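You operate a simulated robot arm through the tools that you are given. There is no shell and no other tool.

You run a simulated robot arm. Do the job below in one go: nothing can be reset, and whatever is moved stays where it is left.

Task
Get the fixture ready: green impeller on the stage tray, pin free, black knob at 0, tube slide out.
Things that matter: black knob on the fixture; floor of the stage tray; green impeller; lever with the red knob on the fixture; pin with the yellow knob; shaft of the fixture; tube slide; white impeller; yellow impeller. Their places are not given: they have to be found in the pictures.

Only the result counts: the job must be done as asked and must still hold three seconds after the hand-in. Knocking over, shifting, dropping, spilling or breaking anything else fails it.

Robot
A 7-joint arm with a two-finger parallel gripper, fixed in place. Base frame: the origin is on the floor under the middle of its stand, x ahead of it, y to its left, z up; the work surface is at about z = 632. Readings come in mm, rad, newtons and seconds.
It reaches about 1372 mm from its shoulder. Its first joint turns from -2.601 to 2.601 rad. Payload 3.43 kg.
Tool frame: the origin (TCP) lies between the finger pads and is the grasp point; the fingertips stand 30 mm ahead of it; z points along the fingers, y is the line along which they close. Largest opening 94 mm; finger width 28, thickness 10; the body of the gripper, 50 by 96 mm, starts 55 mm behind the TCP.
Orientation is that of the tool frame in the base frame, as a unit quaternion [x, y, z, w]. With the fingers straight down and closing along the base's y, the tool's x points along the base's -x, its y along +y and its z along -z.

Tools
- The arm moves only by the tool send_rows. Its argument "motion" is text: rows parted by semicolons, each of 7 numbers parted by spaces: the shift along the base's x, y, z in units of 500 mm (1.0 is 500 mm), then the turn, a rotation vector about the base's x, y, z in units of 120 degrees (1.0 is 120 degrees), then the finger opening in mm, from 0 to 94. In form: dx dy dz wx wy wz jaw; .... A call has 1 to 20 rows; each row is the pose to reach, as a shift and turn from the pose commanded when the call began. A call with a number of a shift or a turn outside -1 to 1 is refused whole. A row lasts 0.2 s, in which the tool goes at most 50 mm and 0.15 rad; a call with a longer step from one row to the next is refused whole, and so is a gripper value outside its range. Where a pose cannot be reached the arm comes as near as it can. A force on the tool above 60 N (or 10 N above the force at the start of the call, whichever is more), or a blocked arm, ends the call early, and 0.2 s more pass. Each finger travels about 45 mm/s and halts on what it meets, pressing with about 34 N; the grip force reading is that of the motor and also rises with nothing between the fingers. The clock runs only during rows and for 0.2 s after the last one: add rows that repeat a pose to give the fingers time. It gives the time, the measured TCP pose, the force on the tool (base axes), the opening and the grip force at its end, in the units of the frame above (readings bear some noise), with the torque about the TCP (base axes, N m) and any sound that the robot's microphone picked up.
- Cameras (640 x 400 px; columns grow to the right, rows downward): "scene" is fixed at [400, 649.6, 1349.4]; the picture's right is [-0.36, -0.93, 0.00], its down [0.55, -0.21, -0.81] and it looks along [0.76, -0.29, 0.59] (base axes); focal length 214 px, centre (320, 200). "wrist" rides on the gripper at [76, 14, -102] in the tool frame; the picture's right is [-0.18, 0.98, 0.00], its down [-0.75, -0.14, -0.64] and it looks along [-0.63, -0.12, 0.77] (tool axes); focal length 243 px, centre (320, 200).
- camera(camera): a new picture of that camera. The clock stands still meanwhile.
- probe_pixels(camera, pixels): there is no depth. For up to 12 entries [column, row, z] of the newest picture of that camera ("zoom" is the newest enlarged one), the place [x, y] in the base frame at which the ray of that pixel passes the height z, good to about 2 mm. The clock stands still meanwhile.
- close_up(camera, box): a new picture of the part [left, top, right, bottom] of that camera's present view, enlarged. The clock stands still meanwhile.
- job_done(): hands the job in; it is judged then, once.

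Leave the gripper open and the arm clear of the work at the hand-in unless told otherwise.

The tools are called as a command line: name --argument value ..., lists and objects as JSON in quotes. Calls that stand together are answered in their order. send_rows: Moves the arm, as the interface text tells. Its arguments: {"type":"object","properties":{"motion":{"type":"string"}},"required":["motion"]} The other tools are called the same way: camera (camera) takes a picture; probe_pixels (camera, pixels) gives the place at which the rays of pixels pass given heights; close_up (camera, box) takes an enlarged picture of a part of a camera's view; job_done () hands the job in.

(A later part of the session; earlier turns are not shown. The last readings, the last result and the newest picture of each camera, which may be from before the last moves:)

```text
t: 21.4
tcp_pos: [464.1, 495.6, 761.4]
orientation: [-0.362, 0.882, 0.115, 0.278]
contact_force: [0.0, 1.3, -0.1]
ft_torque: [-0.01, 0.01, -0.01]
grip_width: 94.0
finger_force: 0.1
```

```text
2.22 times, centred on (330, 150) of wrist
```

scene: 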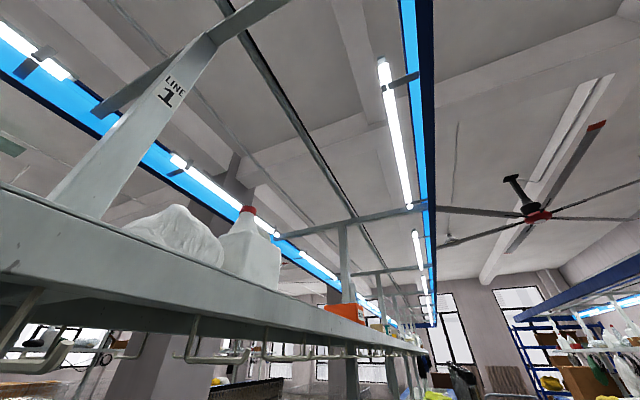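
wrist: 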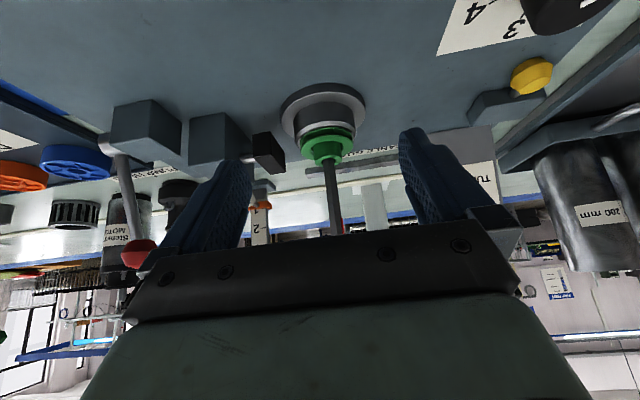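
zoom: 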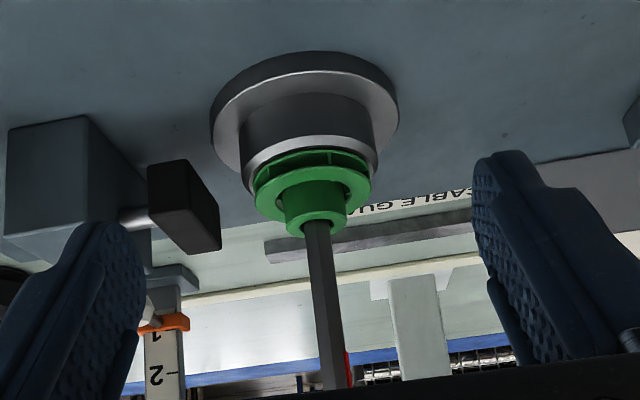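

This is a clear side view (upside down): flange, drum, green impeller on top of the drum, then the thin shaft. The pad sits away from the drum. I'll zoom in to measure heights on the shaft axis.

close_up --camera "wrist" --box '[265, 70, 385, 170]'

probe_pixels --camera "zoom" --pixels '[[310, 10, 640], [310, 10, 650]]'

```text
4.00 times, centred on (325, 120) of wrist
```

zoom: 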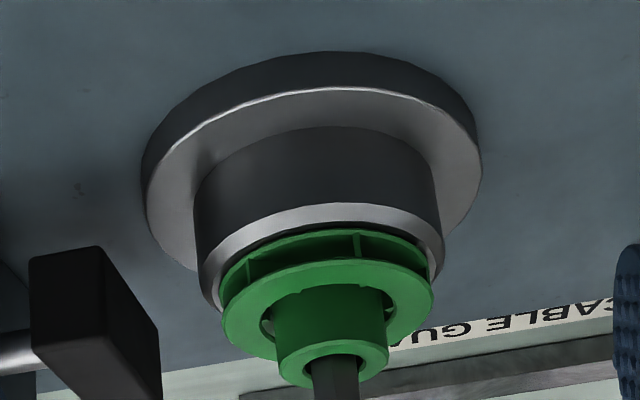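

```text
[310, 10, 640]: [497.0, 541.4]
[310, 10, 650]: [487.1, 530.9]
```

Measured heights: plate top ≈640, flange top ≈650, drum top ≈674, impeller ≈675–684 with the boss top ≈695.5, and the shaft axis at about u=790, v=27. A boss grip at 45° tilt clears the shaft. Before that, I'll look closely at the pin from this low angle.

close_up --camera "wrist" --box '[440, 40, 600, 150]'

close_up --camera "wrist" --box '[80, 80, 300, 280]'

```text
3.64 times, centred on (520, 95) of wrist
```

zoom: 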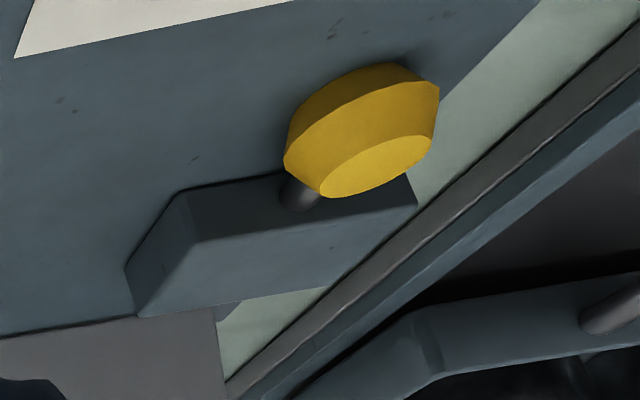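

```text
2.00 times, centred on (190, 180) of wrist
```

zoom: 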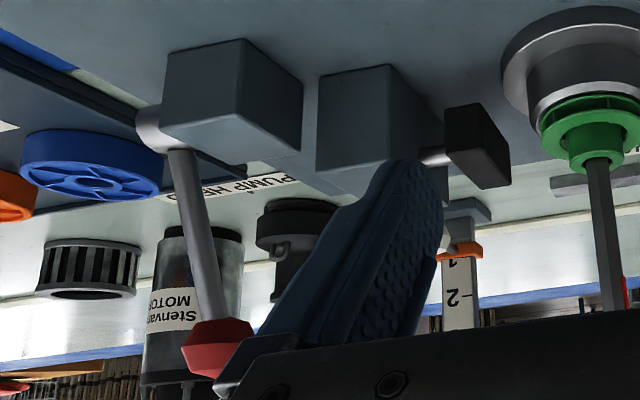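

From this angle the yellow knob's flat bright face seems to point upward, so I'm unsure of the pin axis. I'll straighten the tool and look straight down on the pin from above.

send_rows --motion "0 0 0.08 -0.034 0.0346 0 94; 0 0 0.16 -0.068 0.069 0 94; 0 0 0.237 -0.1025 0.104 0 94; -0.003 0.06 0.237 -0.137 0.138 0 94; -0.008 0.15 0.237 -0.171 0.173 0 94; -0.014 0.24 0.237 -0.205 0.2075 0 94; -0.02 0.33 0.237 -0.205 0.2075 0 94; -0.024 0.41 0.237 -0.205 0.2075 0 94; -0.028 0.491 0.237 -0.205 0.2075 0 94; -0.028 0.491 0.237 -0.205 0.2075 0 94"

camera --camera "wrist"

close_up --camera "wrist" --box '[250, 0, 410, 100]'

```text
t: 23.6
tcp_pos: [450.5, 742.5, 878.1]
orientation: [-0.38, 0.925, 0.001, 0.0]
contact_force: [-0.4, 0.8, -0.2]
ft_torque: [0.02, 0.01, -0.01]
grip_width: 94.0
finger_force: 0.0
```

```text
taken
```

wrist: 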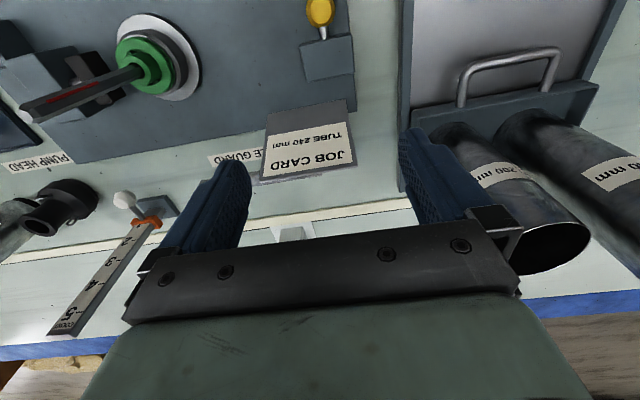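

```text
4.00 times, centred on (330, 50) of wrist
```

zoom: 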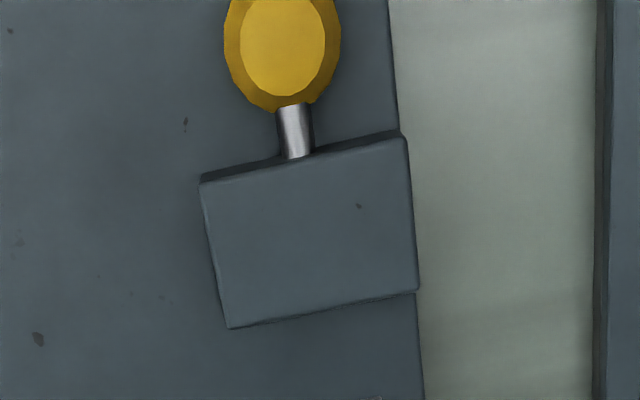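

From above, the knob is round with a flat top on the end of a horizontal stem that enters the block's robot-side face. I'll probe the knob, stem and block, and also the handle from here.

probe_pixels --camera "zoom" --pixels '[[283, 45, 655], [226, 40, 655], [340, 40, 655], [282, 112, 655], [293, 104, 650], [297, 158, 650], [200, 182, 655], [405, 133, 655], [420, 293, 655], [228, 328, 655], [278, 130, 650], [314, 125, 650]]'

close_up --camera "wrist" --box '[400, 20, 640, 180]'

```text
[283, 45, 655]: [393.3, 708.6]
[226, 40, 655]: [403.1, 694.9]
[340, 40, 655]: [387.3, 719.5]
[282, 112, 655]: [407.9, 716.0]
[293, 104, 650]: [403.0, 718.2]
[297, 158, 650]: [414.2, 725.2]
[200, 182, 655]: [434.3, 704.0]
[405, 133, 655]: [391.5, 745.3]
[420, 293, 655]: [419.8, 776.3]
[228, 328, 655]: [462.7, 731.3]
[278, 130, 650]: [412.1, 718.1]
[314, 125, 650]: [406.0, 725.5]
```

```text
2.50 times, centred on (520, 100) of wrist
```

zoom: 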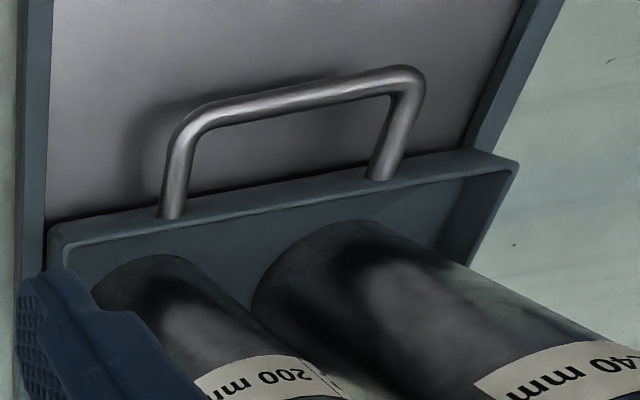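

The pin stem runs along the table's depth axis into the block. The yellow knob is about 29 mm across, centred near (394, 707) at z≈650. I'll go above it with the fingers partly open and check alignment before descending.

send_rows --motion "-0.037 -0.024 -0.08 0 0 0 64; -0.075 -0.048 -0.16 0 0 0 64; -0.112 -0.071 -0.236 0 0 0 64; -0.112 -0.071 -0.236 0 0 0 64"

camera --camera "wrist"

close_up --camera "wrist" --box '[220, 90, 420, 240]'

```text
t: 24.6
tcp_pos: [395.1, 707.8, 762.5]
orientation: [-0.379, 0.925, 0.001, -0.001]
contact_force: [-0.6, 0.7, -0.6]
ft_torque: [0.01, -0.04, 0.04]
grip_width: 63.9
finger_force: 0.0
```

```text
taken
```

wrist: 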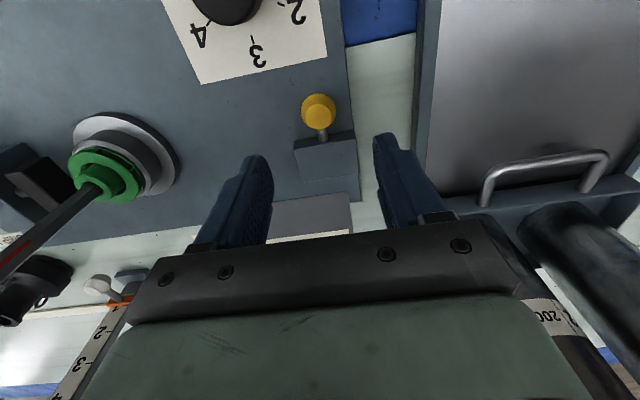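

```text
2.67 times, centred on (320, 165) of wrist
```

zoom: 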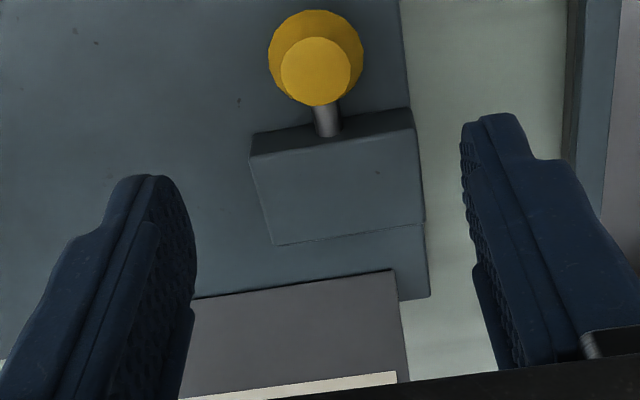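

The fingers straddle the knob and clear the block. I'll descend until the tips are about 6 mm above the plate.

send_rows --motion "-0.001 -0.001 -0.06 0 0 0 64; -0.002 -0.002 -0.12 0 0 0 64; -0.002 -0.002 -0.15 0 0 0 64; -0.002 -0.002 -0.172 0 0 0 64; -0.002 -0.002 -0.172 0 0 0 64"

camera --camera "wrist"

close_up --camera "wrist" --box '[220, 90, 420, 240]'

```text
t: 25.8
tcp_pos: [394.2, 705.6, 676.4]
orientation: [-0.38, 0.925, 0.001, 0.001]
contact_force: [0.9, -0.3, -0.4]
ft_torque: [0.02, 0.0, 0.01]
grip_width: 64.1
finger_force: 0.0
```

```text
taken
```

wrist: 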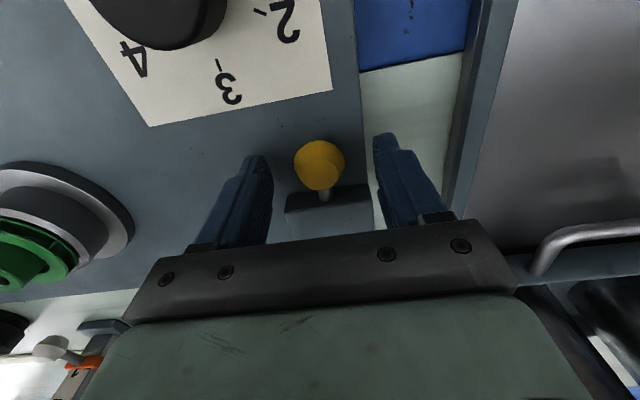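

```text
2.67 times, centred on (320, 165) of wrist
```

zoom: 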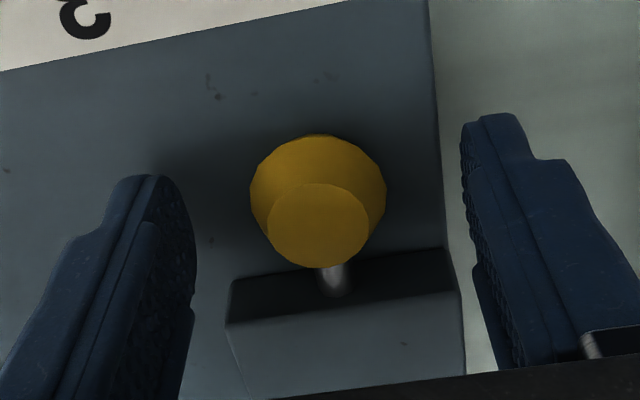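

The knob is centred between the fingers. I'll close on it.

send_rows --motion "0 0 0 0 0 0 40; 0 0 0 0 0 0 20; 0 0 0 0 0 0 15; 0 0 0 0 0 0 15; 0 0 0 0 0 0 15"

close_up --camera "wrist" --box '[220, 90, 420, 240]'

```text
t: 27.0
tcp_pos: [394.6, 704.9, 676.0]
orientation: [-0.38, 0.925, 0.0, 0.001]
contact_force: [6.7, -6.6, -0.9]
ft_torque: [-0.18, -0.19, -0.02]
grip_width: 30.4
finger_force: 45.0
```

```text
2.67 times, centred on (320, 165) of wrist
```

zoom: 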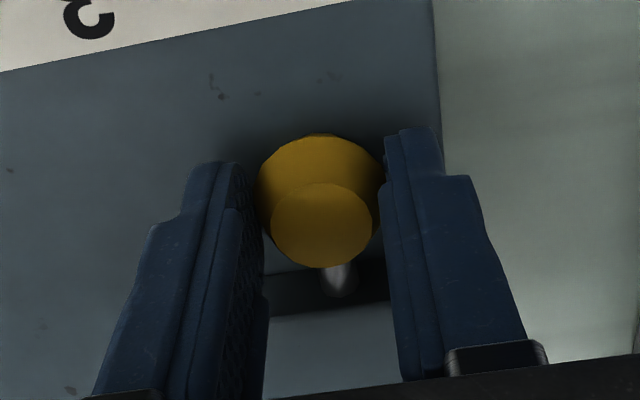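

The knob is gripped at 30.4 mm. I'll pull gently toward the robot in 5 mm steps and watch the force.

send_rows --motion "-0.0071 -0.007 0 0 0 0 15; -0.0142 -0.0141 0 0 0 0 15; -0.0213 -0.0211 0 0 0 0 15; -0.0285 -0.0281 0 0 0 0 15"

close_up --camera "wrist" --box '[220, 90, 420, 240]'

```text
t: 28.0
tcp_pos: [382.0, 691.9, 675.3]
orientation: [-0.38, 0.925, 0.002, 0.002]
contact_force: [18.9, 2.5, 13.6]
ft_torque: [-0.22, -0.13, -0.04]
grip_width: 30.4
finger_force: 44.6
```

```text
2.67 times, centred on (320, 165) of wrist
```

zoom: 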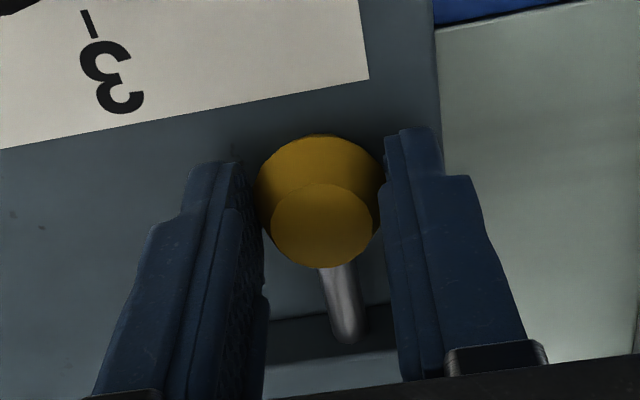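

The pin is sliding out: it moved about 18 mm with about 15–20 N of resistance. I'll keep pulling in small steps.

send_rows --motion "-0.0071 -0.007 0 0 0 0 15; -0.0142 -0.0141 0 0 0 0 15; -0.0213 -0.0211 0 0 0 0 15; -0.0285 -0.0281 0 0 0 0 15"

close_up --camera "wrist" --box '[220, 90, 420, 240]'

```text
t: 29.0
tcp_pos: [363.1, 676.5, 674.8]
orientation: [-0.379, 0.925, 0.001, -0.003]
contact_force: [1.0, -0.8, 0.3]
ft_torque: [-0.04, 0.02, 0.01]
grip_width: 14.8
finger_force: 0.0
```

```text
2.67 times, centred on (320, 165) of wrist
```

zoom: 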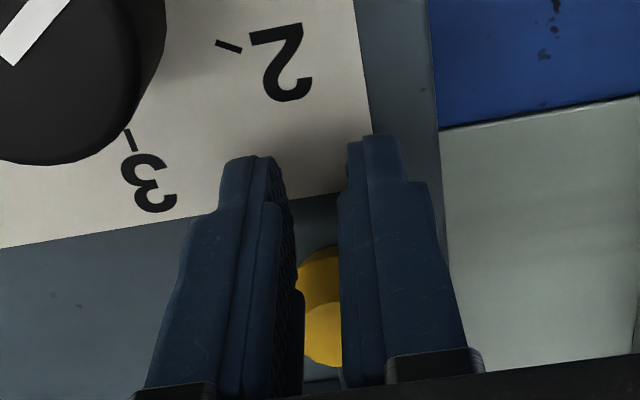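

The fingers slipped off: the opening is now 14.8 and the knob sits just beyond the tips. I'll open, rise and look at where the pin ended up.

send_rows --motion "0 0 0 0 0 0 40; 0 0 0 0 0 0 64; 0 0 0.05 0 0 0 64; 0 0 0.14 0 0 0 64; 0 0 0.2 0 0 0 64; 0 0 0.2 0 0 0 64"

camera --camera "wrist"

close_up --camera "wrist" --box '[250, 80, 410, 200]'

```text
t: 30.4
tcp_pos: [365.6, 677.8, 776.0]
orientation: [-0.379, 0.925, 0.001, -0.001]
contact_force: [-0.3, 0.4, 0.6]
ft_torque: [0.0, 0.01, 0.0]
grip_width: 64.1
finger_force: 0.1
```

```text
taken
```

wrist: 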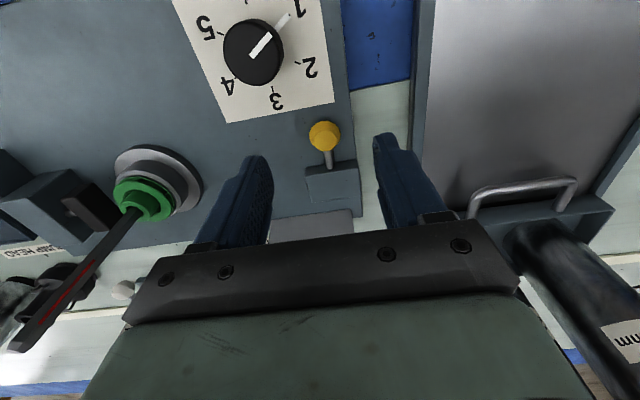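

```text
3.33 times, centred on (330, 140) of wrist
```

zoom: 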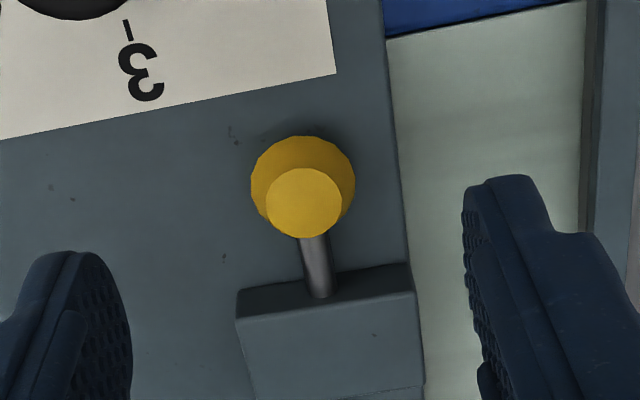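

The pin stayed out and more stem shows. I'll probe how far it has moved.

probe_pixels --camera "zoom" --pixels '[[303, 185, 655], [252, 185, 655], [356, 180, 655], [313, 240, 650], [322, 297, 650], [237, 292, 655], [412, 264, 655], [304, 203, 660], [303, 138, 645]]'

```text
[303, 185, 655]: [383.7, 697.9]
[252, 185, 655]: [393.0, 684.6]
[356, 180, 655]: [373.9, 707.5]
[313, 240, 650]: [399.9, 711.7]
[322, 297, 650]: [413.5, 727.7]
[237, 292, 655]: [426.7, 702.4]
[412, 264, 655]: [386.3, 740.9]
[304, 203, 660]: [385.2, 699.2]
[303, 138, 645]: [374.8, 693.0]
```

The knob has moved about 15–18 mm out. To learn whether that is its end stop, I'll re-grip it and pull lightly again.

send_rows --motion "0.034 0.036 0 0 0 0 64; 0.034 0.036 -0.07 0 0 0 64; 0.034 0.036 -0.14 0 0 0 64; 0.034 0.036 -0.18 0 0 0 64; 0.034 0.036 -0.202 0 0 0 64; 0.034 0.036 -0.202 0 0 0 40; 0.034 0.036 -0.202 0 0 0 20; 0.034 0.036 -0.202 0 0 0 15; 0.034 0.036 -0.202 0 0 0 15; 0.034 0.036 -0.202 0 0 0 15"

close_up --camera "wrist" --box '[220, 90, 420, 240]'

```text
t: 32.6
tcp_pos: [382.6, 694.4, 674.8]
orientation: [-0.379, 0.925, 0.0, 0.001]
contact_force: [1.6, -1.7, -2.4]
ft_torque: [-0.04, -0.06, -0.05]
grip_width: 30.4
finger_force: 45.3
```

```text
2.67 times, centred on (320, 165) of wrist
```

zoom: 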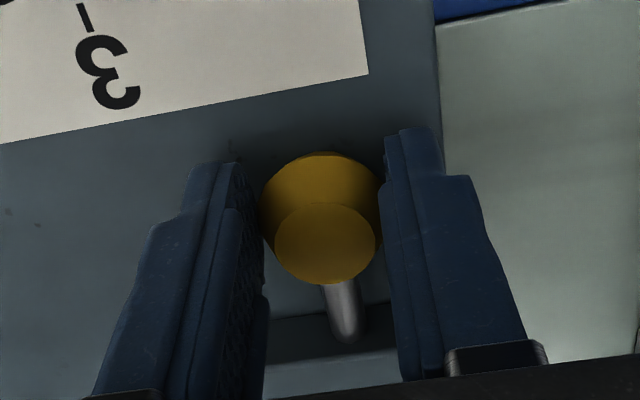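

Re-gripped at 30.4 mm. Now a very small pull of 4 mm to read the resistance.

send_rows --motion "-0.0014 -0.0014 0 0 0 0 15; -0.0028 -0.0028 0 0 0 0 15; -0.0057 -0.0056 0 0 0 0 15; -0.0057 -0.0056 0 0 0 0 15"

```text
t: 33.6
tcp_pos: [381.2, 691.5, 674.1]
orientation: [-0.38, 0.925, 0.0, 0.001]
contact_force: [7.1, -7.4, 8.0]
ft_torque: [-0.08, -0.34, -0.07]
grip_width: 30.4
finger_force: 45.3
```

It moved about 3 mm with almost no resistance along the pin axis. I'll continue a few millimetres more.

send_rows --motion "-0.0028 -0.0028 0 0 0 0 15; -0.0057 -0.0056 0 0 0 0 15; -0.0085 -0.0084 0 0 0 0 15; -0.0085 -0.0084 0 0 0 0 15"

close_up --camera "wrist" --box '[220, 90, 420, 240]'

```text
t: 34.6
tcp_pos: [378.4, 689.9, 673.7]
orientation: [-0.379, 0.925, 0.002, 0.004]
contact_force: [32.1, 14.6, 13.8]
ft_torque: [0.14, -0.59, -0.07]
grip_width: 30.8
finger_force: 45.1
```

```text
2.67 times, centred on (320, 165) of wrist
```

zoom: 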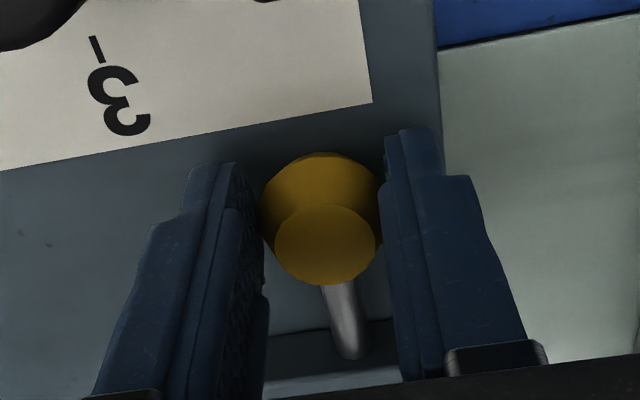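

Resistance rose to about 33 N, so this looks like the pin's end stop, about 21 mm out in total. I'll relax the tension by 3 mm, release and look.

send_rows --motion "0.0036 0.0035 0 0 0 0 15; 0.0036 0.0035 0 0 0 0 25; 0.0036 0.0035 0 0 0 0 40; 0.0036 0.0035 0 0 0 0 64; 0.0036 0.0035 0 0 0 0 64; 0.0036 0.0035 0.08 0 0 0 64; 0.0036 0.0035 0.16 0 0 0 64; 0.0036 0.0035 0.2 0 0 0 64; 0.0036 0.0035 0.2 0 0 0 64"

camera --camera "wrist"

close_up --camera "wrist" --box '[250, 80, 410, 200]'

```text
t: 36.6
tcp_pos: [377.2, 687.9, 773.7]
orientation: [-0.38, 0.925, 0.001, 0.0]
contact_force: [-0.1, -0.8, -1.3]
ft_torque: [-0.03, 0.01, 0.03]
grip_width: 64.1
finger_force: 0.1
```

```text
taken
```

wrist: 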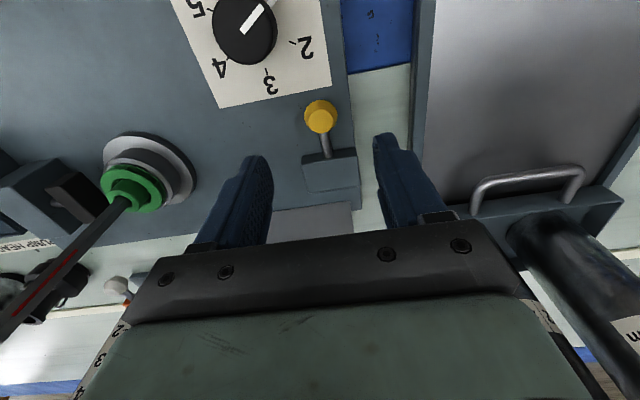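

```text
3.33 times, centred on (330, 140) of wrist
```

zoom: 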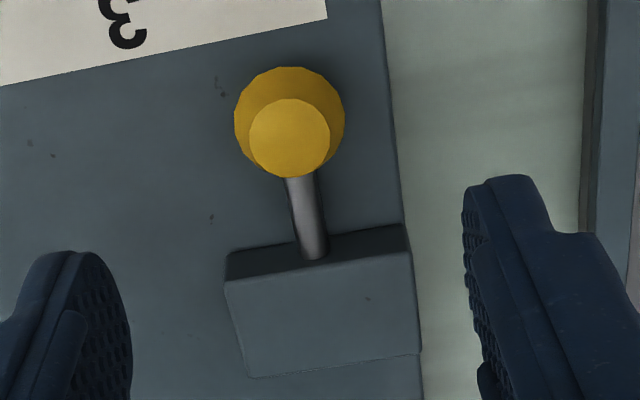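

probe_pixels --camera "zoom" --pixels '[[289, 120, 655], [234, 122, 655], [345, 117, 655], [300, 178, 650], [314, 260, 650], [225, 255, 655], [404, 226, 655], [289, 138, 660], [284, 68, 645]]'

```text
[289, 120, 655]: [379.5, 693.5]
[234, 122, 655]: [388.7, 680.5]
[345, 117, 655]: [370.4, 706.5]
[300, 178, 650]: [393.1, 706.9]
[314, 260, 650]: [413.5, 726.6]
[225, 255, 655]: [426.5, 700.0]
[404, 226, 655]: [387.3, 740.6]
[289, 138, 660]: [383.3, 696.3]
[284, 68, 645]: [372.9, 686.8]
```

The knob is now at u≈757, about 21 mm out, and it stays there. I'll grip once more and pull slightly to confirm it's really at its end stop.

send_rows --motion "0.0056 0.0102 -0.07 0 0 0 64; 0.0056 0.0102 -0.14 0 0 0 64; 0.0056 0.0102 -0.18 0 0 0 64; 0.0056 0.0102 -0.203 0 0 0 64; 0.0056 0.0102 -0.203 0 0 0 40; 0.0056 0.0102 -0.203 0 0 0 20; 0.0056 0.0102 -0.203 0 0 0 15; 0.0056 0.0102 -0.203 0 0 0 15; 0.0056 0.0102 -0.203 0 0 0 15"

send_rows --motion "-0.0014 -0.0014 0 0 0 0 15; -0.0028 -0.0028 0 0 0 0 15; -0.0043 -0.0042 0 0 0 0 15; -0.0057 -0.0056 0 0 0 0 15; -0.0057 -0.0056 0 0 0 0 15"

send_rows --motion "-0.0014 -0.0014 0 0 0 0 15; -0.0028 -0.0028 0 0 0 0 15; -0.0028 -0.0028 0 0 0 0 15"

close_up --camera "wrist" --box '[220, 90, 420, 240]'

```text
t: 38.6
tcp_pos: [381.3, 693.9, 672.7]
orientation: [-0.38, 0.925, -0.002, 0.001]
contact_force: [22.4, -22.6, -6.2]
ft_torque: [-0.6, -0.16, -0.18]
grip_width: 30.3
finger_force: 45.0
```

```text
t: 39.8
tcp_pos: [381.3, 691.6, 673.9]
orientation: [-0.381, 0.925, -0.002, 0.005]
contact_force: [46.1, -5.2, 1.7]
ft_torque: [0.02, -1.08, -0.02]
grip_width: 30.5
finger_force: 45.3
```

```text
t: 40.6
tcp_pos: [379.5, 692.3, 672.6]
orientation: [-0.38, 0.925, -0.002, 0.008]
contact_force: [51.9, 5.8, 8.1]
ft_torque: [0.12, -1.27, 0.12]
grip_width: 30.5
finger_force: 45.0
```

```text
2.67 times, centred on (320, 165) of wrist
```

zoom: 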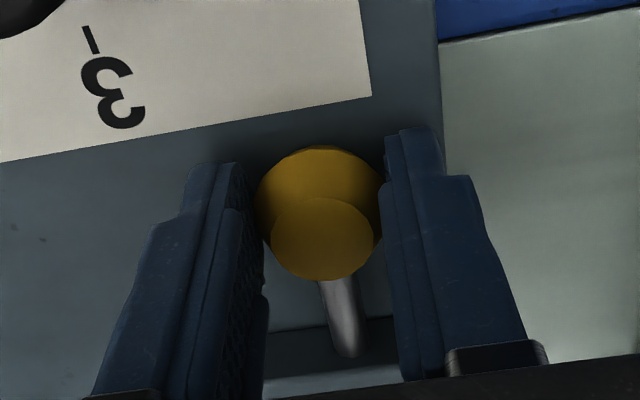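

Pulling 6 mm moved it only about 2 mm at 41 N, so the pin is at its end stop. I'll relax, release and rise.

send_rows --motion "0.0028 0.0028 0 0 0 0 15; 0.005 0.005 0 0 0 0 20; 0.005 0.005 0 0 0 0 30; 0.005 0.005 0 0 0 0 45; 0.005 0.005 0 0 0 0 64; 0.005 0.005 0.0 0 0 0 64; 0.005 0.005 0.08 0 0 0 64; 0.005 0.005 0.16 0 0 0 64; 0.005 0.005 0.22 0 0 0 64; 0.005 0.005 0.22 0 0 0 64"

camera --camera "wrist"

close_up --camera "wrist" --box '[200, 0, 400, 180]'

```text
t: 42.8
tcp_pos: [375.8, 694.6, 781.8]
orientation: [-0.38, 0.925, -0.001, 0.0]
contact_force: [0.5, 0.7, -0.5]
ft_torque: [-0.03, -0.04, 0.02]
grip_width: 63.5
finger_force: 0.1
```

```text
taken
```

wrist: 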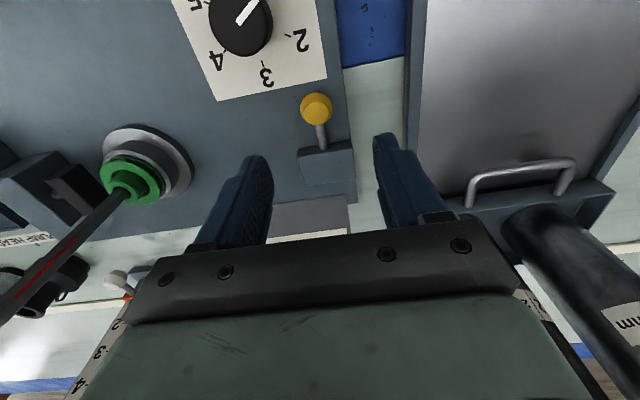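

```text
2.22 times, centred on (300, 90) of wrist
```

zoom: 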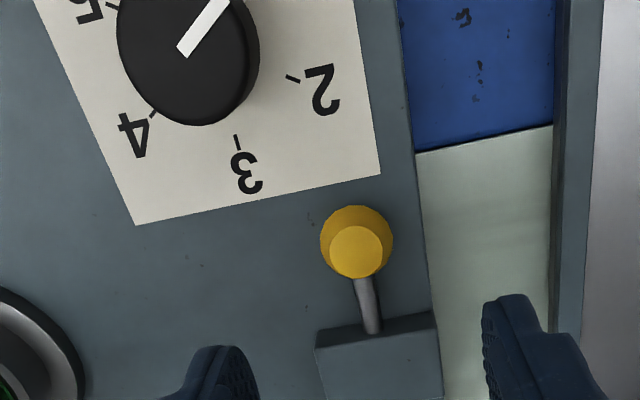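

The pin stays out with the same stem length showing. Next is the black knob. I'll move above the dial centre (356.2, 613.4) and pre-rotate the gripper by -60°, so the fingers avoid the pointer and the +60° turn ends at the present yaw.

send_rows --motion "-0.005 -0.02 0 0 0 -0.063 64; -0.01 -0.04 0 0 0 -0.125 64; -0.015 -0.06 0 0 0 -0.188 64; -0.02 -0.08 0 0 0 -0.25 64; -0.025 -0.1 0 0 0 -0.313 64; -0.03 -0.12 0 0 0 -0.375 64; -0.035 -0.14 0 0 0 -0.438 64; -0.039 -0.162 0 0 0 -0.5 64; -0.039 -0.162 0 0 0 -0.5 64"

camera --camera "wrist"

close_up --camera "wrist" --box '[220, 60, 420, 220]'

```text
t: 44.8
tcp_pos: [357.9, 612.8, 784.2]
orientation: [0.135, 0.991, 0.001, 0.001]
contact_force: [0.5, -0.4, -1.3]
ft_torque: [0.01, 0.01, -0.04]
grip_width: 63.9
finger_force: 0.0
```

```text
taken
```

wrist: 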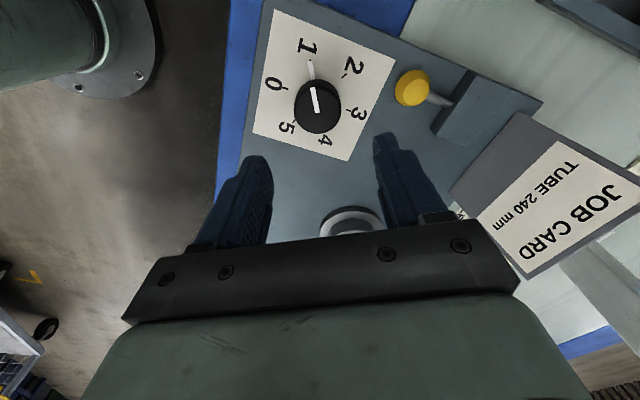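

```text
2.50 times, centred on (320, 140) of wrist
```

zoom: 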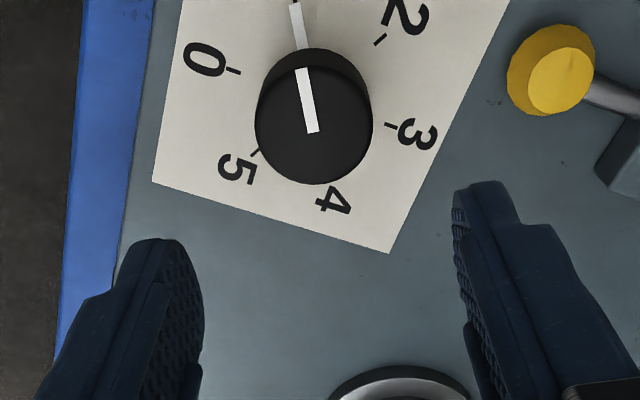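

The knob stands about 30 mm tall and 40 mm across. I'll probe the tick marks to confirm the dial centre and angles.

probe_pixels --camera "zoom" --pixels '[[234, 71, 641], [390, 125, 641], [256, 153, 641], [379, 41, 641], [294, 5, 643], [300, 45, 643], [311, 132, 675], [301, 70, 675], [313, 125, 675], [320, 189, 641]]'

```text
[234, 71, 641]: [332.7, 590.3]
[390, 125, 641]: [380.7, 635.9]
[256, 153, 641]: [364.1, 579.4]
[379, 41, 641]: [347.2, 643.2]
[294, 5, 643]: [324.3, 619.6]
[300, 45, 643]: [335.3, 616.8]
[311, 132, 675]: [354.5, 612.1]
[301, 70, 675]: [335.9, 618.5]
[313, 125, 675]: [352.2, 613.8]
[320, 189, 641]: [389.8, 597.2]
```

Dial centre is about (356.2, 612.5), and the pointer is at the "1" mark, so the turn is +60°. I'll descend around the knob with the tips about 10 mm above the dial and close.

send_rows --motion "-0.002 -0.0005 -0.06 0 0 0 64; -0.002 -0.0005 -0.12 0 0 0 64; -0.002 -0.0005 -0.17 0 0 0 64; -0.002 -0.0005 -0.205 0 0 0 64; -0.002 -0.0005 -0.205 0 0 0 50; -0.002 -0.0005 -0.205 0 0 0 40; -0.002 -0.0005 -0.205 0 0 0 30; -0.002 -0.0005 -0.205 0 0 0 30; -0.002 -0.0005 -0.205 0 0 0 30"

camera --camera "wrist"

close_up --camera "wrist" --box '[220, 90, 420, 240]'

```text
t: 46.8
tcp_pos: [357.4, 611.1, 680.6]
orientation: [0.134, 0.991, 0.0, 0.0]
contact_force: [-1.4, -6.6, -11.7]
ft_torque: [-0.13, -0.06, 0.0]
grip_width: 41.3
finger_force: 45.0
```

```text
taken
```

wrist: 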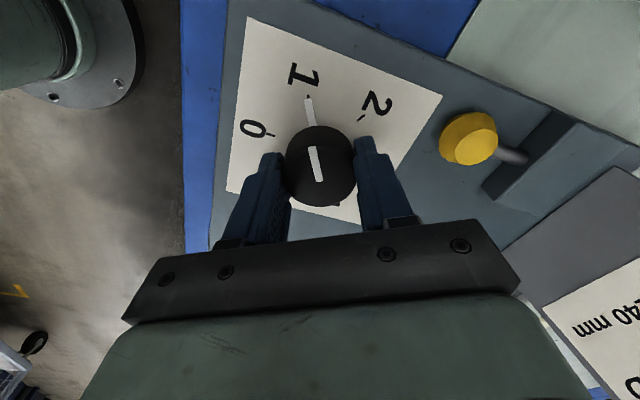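

```text
2.67 times, centred on (320, 165) of wrist
```

zoom: 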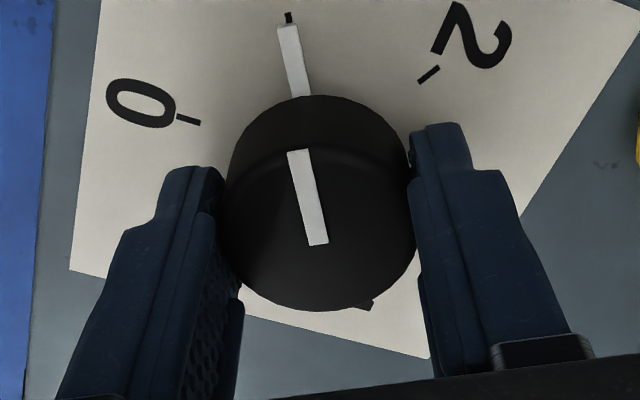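

The knob is gripped at 41.3 mm. I'll turn +20° first and check the torque.

send_rows --motion "0 0 0 0 0 0.042 30; 0 0 0 0 0 0.083 30; 0 0 0 0 0 0.125 30; 0 0 0 0 0 0.167 30; 0 0 0 0 0 0.167 30"

close_up --camera "wrist" --box '[220, 40, 420, 240]'

```text
t: 48.0
tcp_pos: [357.2, 612.2, 680.8]
orientation: [-0.042, 0.999, 0.0, 0.0]
contact_force: [4.7, -12.4, 9.6]
ft_torque: [-0.45, 0.3, 0.06]
grip_width: 41.3
finger_force: 44.9
```

```text
2.00 times, centred on (320, 140) of wrist
```

zoom: 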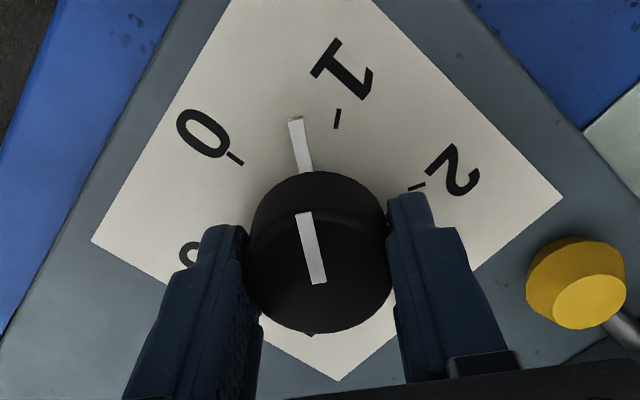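

The knob turns freely with the grip; the pointer has left 1 and is heading to 0. I'll turn the remaining 40°.

send_rows --motion "0 0 0 0 0 0.048 30; 0 0 0 0 0 0.095 30; 0 0 0 0 0 0.143 30; 0 0 0 0 0 0.19 30; 0 0 0 0 0 0.238 30; 0 0 0 0 0 0.286 30; 0 0 0 0 0 0.333 30; 0 0 0 0 0 0.333 30"

close_up --camera "wrist" --box '[220, 40, 420, 240]'

```text
t: 49.8
tcp_pos: [357.2, 611.8, 680.2]
orientation: [-0.38, 0.925, 0.002, -0.001]
contact_force: [-5.8, -12.6, 0.7]
ft_torque: [0.03, -0.16, -0.12]
grip_width: 41.6
finger_force: 45.2
```

```text
2.00 times, centred on (320, 140) of wrist
```

zoom: 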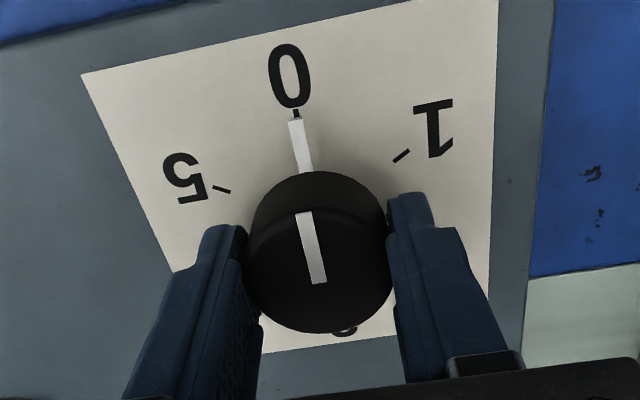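

The pointer is now on the 0 tick. I'll open and rise straight up.

send_rows --motion "0 0 0 0 0 0 45; 0 0 0 0 0 0 60; 0 0 0 0 0 0 70; 0 0 0 0 0 0 70; 0 0 0.08 0 0 0 70; 0 0 0.17 0 0 0 70; 0 0 0.25 0 0 0 70; 0 0 0.25 0 0 0 70"

camera --camera "wrist"

close_up --camera "wrist" --box '[240, 0, 400, 160]'

```text
t: 51.6
tcp_pos: [358.7, 612.4, 807.0]
orientation: [-0.38, 0.925, 0.0, -0.001]
contact_force: [-0.7, 0.1, 1.2]
ft_torque: [0.01, -0.01, 0.01]
grip_width: 70.0
finger_force: 0.0
```

```text
taken
```

wrist: 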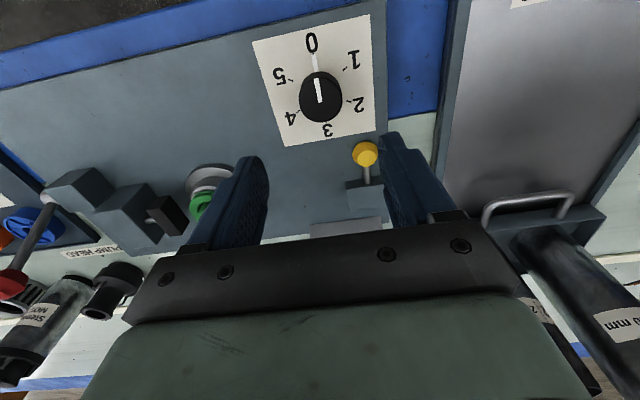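

```text
2.50 times, centred on (320, 80) of wrist
```

zoom: 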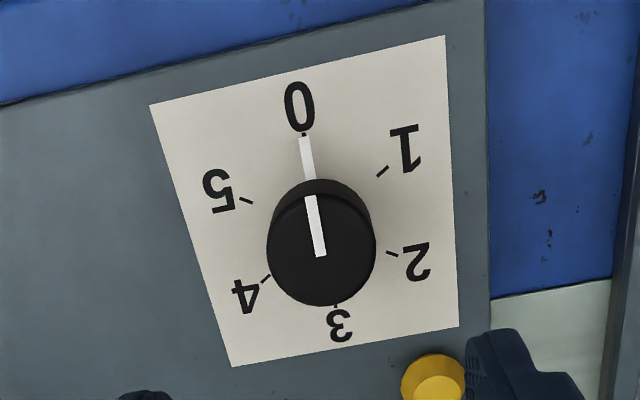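

The black knob is at 0. Next is the tube slide, and I need precise handle, wall and tube positions. I'll zoom on the handle from here first.

close_up --camera "wrist" --box '[460, 150, 640, 290]'

probe_pixels --camera "zoom" --pixels '[[95, 198, 650], [95, 198, 680], [395, 145, 650], [395, 145, 680], [375, 205, 650], [375, 205, 680]]'

```text
2.86 times, centred on (550, 220) of wrist
```

zoom: 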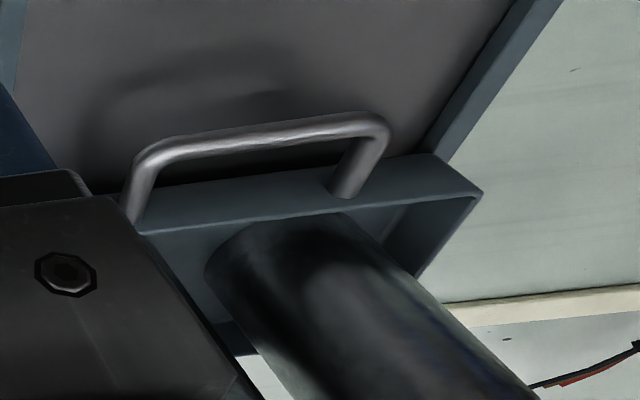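

```text
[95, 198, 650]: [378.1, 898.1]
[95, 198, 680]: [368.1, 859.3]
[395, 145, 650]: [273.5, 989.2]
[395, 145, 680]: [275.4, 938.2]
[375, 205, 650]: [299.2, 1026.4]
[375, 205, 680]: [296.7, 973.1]
```

The handle extends horizontally toward the robot from the carriage's front wall. I'll take a low, tilted front view of it.

send_rows --motion "-0.046 0.053 0 0.034 -0.0346 0 70; -0.092 0.107 0 0.068 -0.069 0 70; -0.138 0.16 0 0.1025 -0.104 0 70; -0.184 0.214 -0.03 0.137 -0.138 0 70; -0.23 0.267 -0.06 0.171 -0.173 0 70; -0.276 0.32 -0.094 0.205 -0.2075 0 70; -0.276 0.32 -0.094 0.205 -0.2075 0 70"

camera --camera "wrist"

close_up --camera "wrist" --box '[240, 60, 420, 230]'

```text
t: 53.2
tcp_pos: [218.8, 773.5, 758.5]
orientation: [-0.362, 0.882, 0.116, 0.279]
contact_force: [-1.0, 0.3, -0.4]
ft_torque: [0.01, 0.0, 0.0]
grip_width: 69.8
finger_force: 0.1
```

```text
taken
```

wrist: 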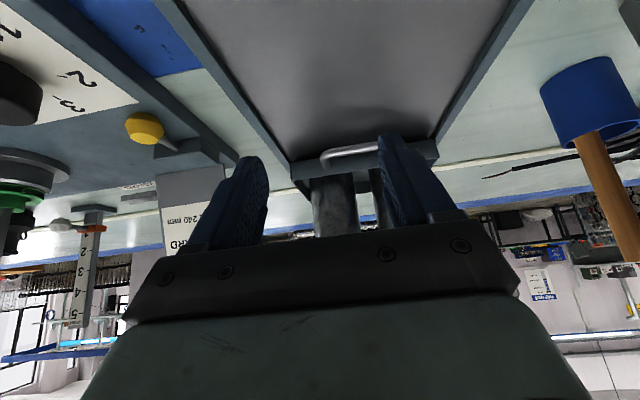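

```text
2.35 times, centred on (330, 145) of wrist
```

zoom: 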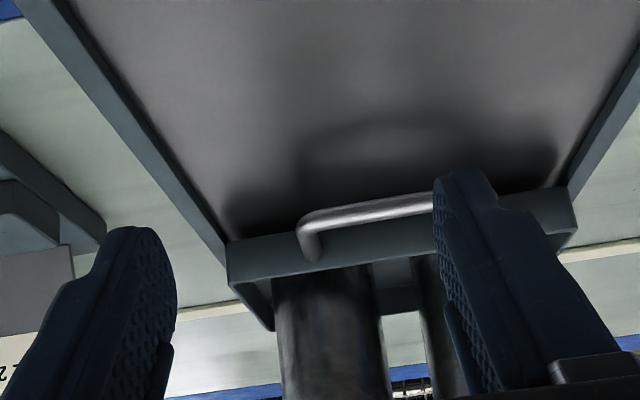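

The finger blocks half of the handle. I'll shift left 40 mm and open fully for a better look.

send_rows --motion "-0.028 0.0285 0 0 0 0 94; -0.056 0.057 0 0 0 0 94; -0.056 0.057 0 0 0 0 94; -0.056 0.057 0 0 0 0 94"

camera --camera "wrist"

close_up --camera "wrist" --box '[240, 100, 400, 220]'

```text
t: 54.2
tcp_pos: [192.7, 801.2, 756.1]
orientation: [-0.362, 0.882, 0.115, 0.278]
contact_force: [0.6, 0.7, 0.2]
ft_torque: [-0.02, -0.04, -0.02]
grip_width: 94.1
finger_force: 0.1
```

```text
taken
```

wrist: 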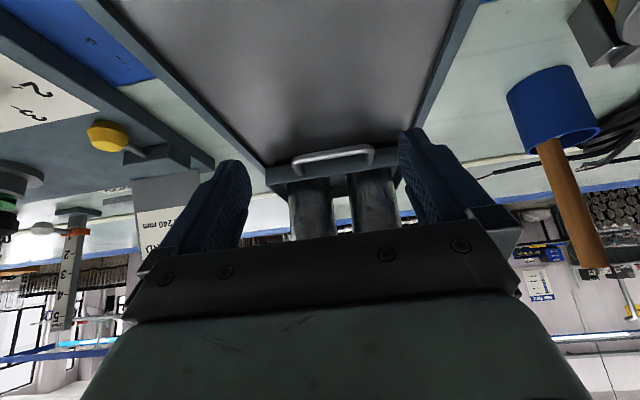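

```text
3.33 times, centred on (320, 160) of wrist
```

zoom: 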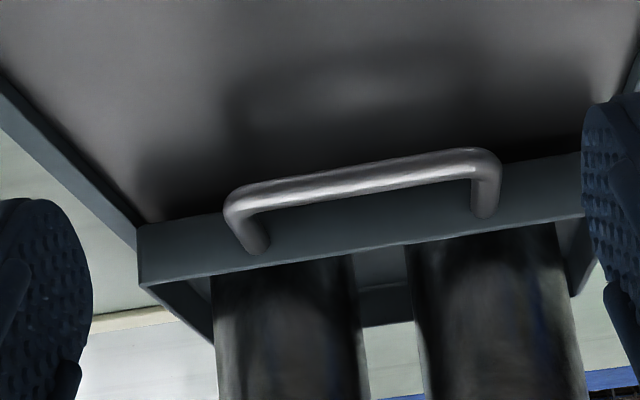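

From several views I get the handle bar centre at u≈861, v≈436, z≈661 and the carriage wall face at u≈906, so there's about a 40 mm gap behind the bar. I'll hook the bar with one finger. First I'll remove the tilt and rise a little.

send_rows --motion "0 0 0.02 -0.034 0.0346 0 94; 0 0 0.04 -0.068 0.069 0 94; 0 0 0.06 -0.1025 0.104 0 94; 0 0 0.08 -0.137 0.138 0 94; 0 0 0.1 -0.171 0.173 0 94; 0 0 0.1 -0.205 0.2075 0 94; 0 0 0.1 -0.205 0.2075 0 94"

send_rows --motion "0 0 0 0 0 0.068 94; 0 0 0 0 0 0.136 94; 0 0 0 0 0 0.204 94; 0 0 0 0 0 0.272 94; 0 0 0 0 0 0.34 94; 0 0 0 0 0 0.408 94; 0 0 0 0 0 0.476 94; 0 0 0 0 0 0.544 94; 0 0 0 0 0 0.612 94; 0 0 0 0 0 0.68 94; 0 0 0 0 0 0.75 94; 0 0 0 0 0 0.75 94"

camera --camera "wrist"

```text
t: 55.8
tcp_pos: [192.1, 800.8, 808.3]
orientation: [-0.38, 0.925, 0.001, -0.001]
contact_force: [-0.9, 0.2, -0.7]
ft_torque: [-0.01, 0.02, 0.01]
grip_width: 94.2
finger_force: 0.1
```

```text
t: 58.4
tcp_pos: [191.2, 799.7, 807.6]
orientation: [0.923, -0.384, 0.0, 0.001]
contact_force: [0.7, -0.5, 0.2]
ft_torque: [-0.01, -0.02, 0.02]
grip_width: 93.9
finger_force: 0.2
```

```text
taken
```

wrist: 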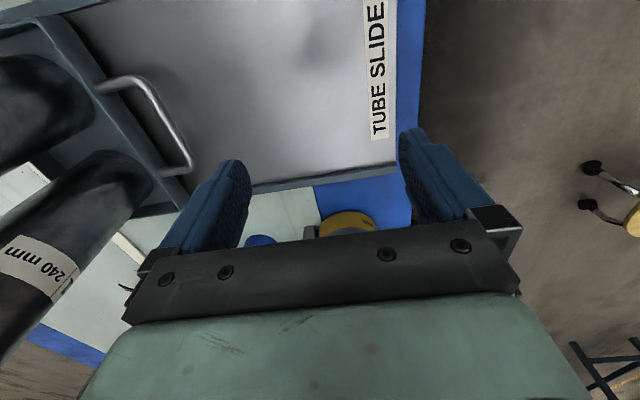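

The gripper is now turned 90° with the handle to the left in the image. I'll move forward so the far finger is above the gap behind the bar, staying at z≈807.

send_rows --motion "0.048 0.049 0 0 0 0 90; 0.097 0.097 0 0 0 0 90; 0.145 0.146 0 0 0 0 90; 0.193 0.195 0 0 0 0 90; 0.193 0.195 0 0 0 0 90"

camera --camera "wrist"

close_up --camera "wrist" --box '[140, 60, 340, 240]'

```text
t: 59.6
tcp_pos: [289.5, 899.1, 805.9]
orientation: [0.923, -0.385, 0.0, 0.001]
contact_force: [-0.8, 0.0, -0.7]
ft_torque: [-0.02, 0.01, 0.0]
grip_width: 90.1
finger_force: 0.1
```

```text
taken
```

wrist: 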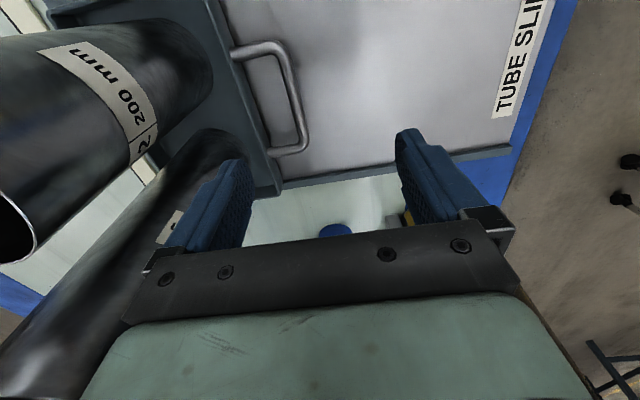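

```text
2.22 times, centred on (240, 150) of wrist
```

zoom: 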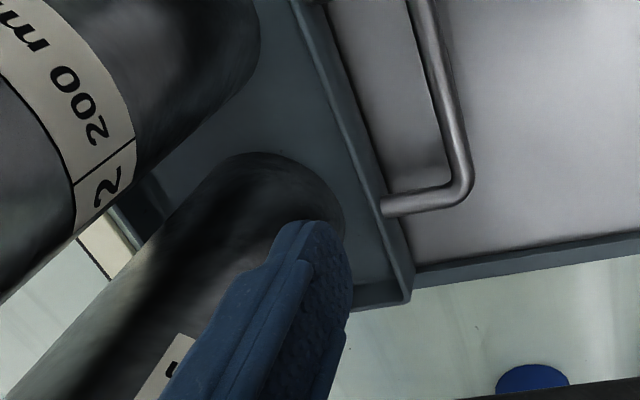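

The tubes are well behind the wall (near surface u≈930). The far finger will come down at u≈883–893, inside the gap from 868 to 906. I'll descend to tip height ≈650.

send_rows --motion "0 0 -0.06 0 0 0 90; 0 0 -0.12 0 0 0 90; 0 0 -0.17 0 0 0 90; 0 0 -0.21 0 0 0 90; 0 0 -0.24 0 0 0 90; 0 0 -0.25 0 0 0 90; 0 0 -0.25 0 0 0 90"

camera --camera "wrist"

close_up --camera "wrist" --box '[140, 60, 340, 240]'

```text
t: 61.2
tcp_pos: [288.2, 899.4, 683.6]
orientation: [0.922, -0.386, 0.0, -0.001]
contact_force: [0.3, -0.6, 0.5]
ft_torque: [-0.02, 0.02, -0.01]
grip_width: 90.0
finger_force: 0.0
```

```text
taken
```

wrist: 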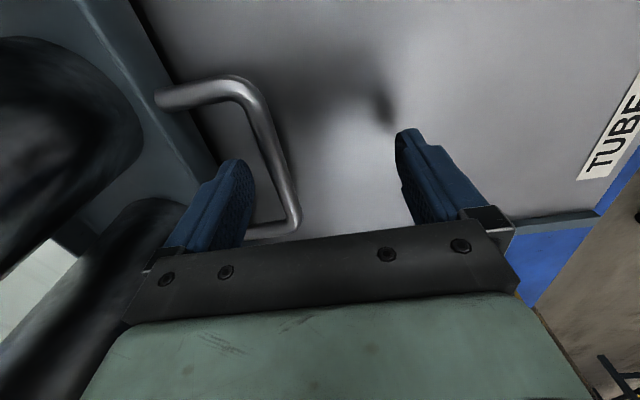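

```text
2.22 times, centred on (240, 150) of wrist
```

zoom: 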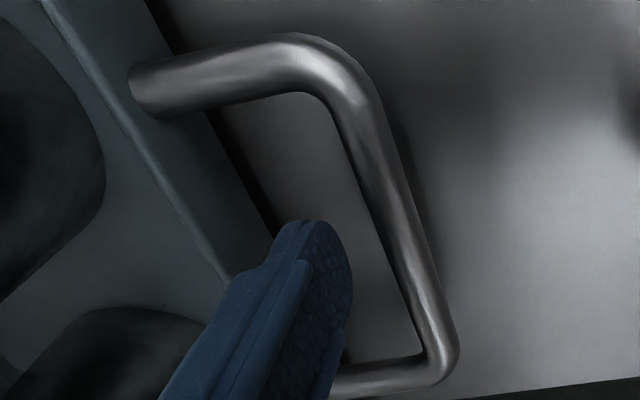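

The finger is inside the handle loop. I'll lower 3 mm more and pull slowly toward the robot, 5 mm per row.

send_rows --motion "-0.0071 -0.007 -0.006 0 0 0 90; -0.0142 -0.0141 -0.006 0 0 0 90; -0.0213 -0.0211 -0.006 0 0 0 90; -0.0285 -0.0281 -0.006 0 0 0 90; -0.0356 -0.0351 -0.006 0 0 0 90; -0.0427 -0.0422 -0.006 0 0 0 90"

close_up --camera "wrist" --box '[0, 0, 340, 240]'

```text
t: 62.6
tcp_pos: [265.6, 877.2, 680.3]
orientation: [0.923, -0.385, -0.001, -0.001]
contact_force: [0.1, 1.1, -0.4]
ft_torque: [0.02, 0.06, 0.06]
grip_width: 90.3
finger_force: 0.1
```

```text
1.67 times, centred on (170, 120) of wrist
```

zoom: 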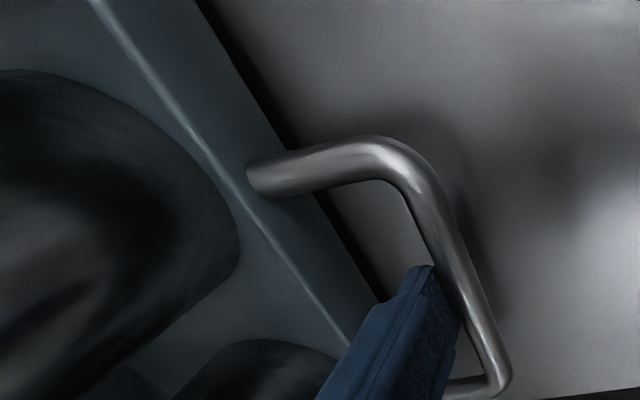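

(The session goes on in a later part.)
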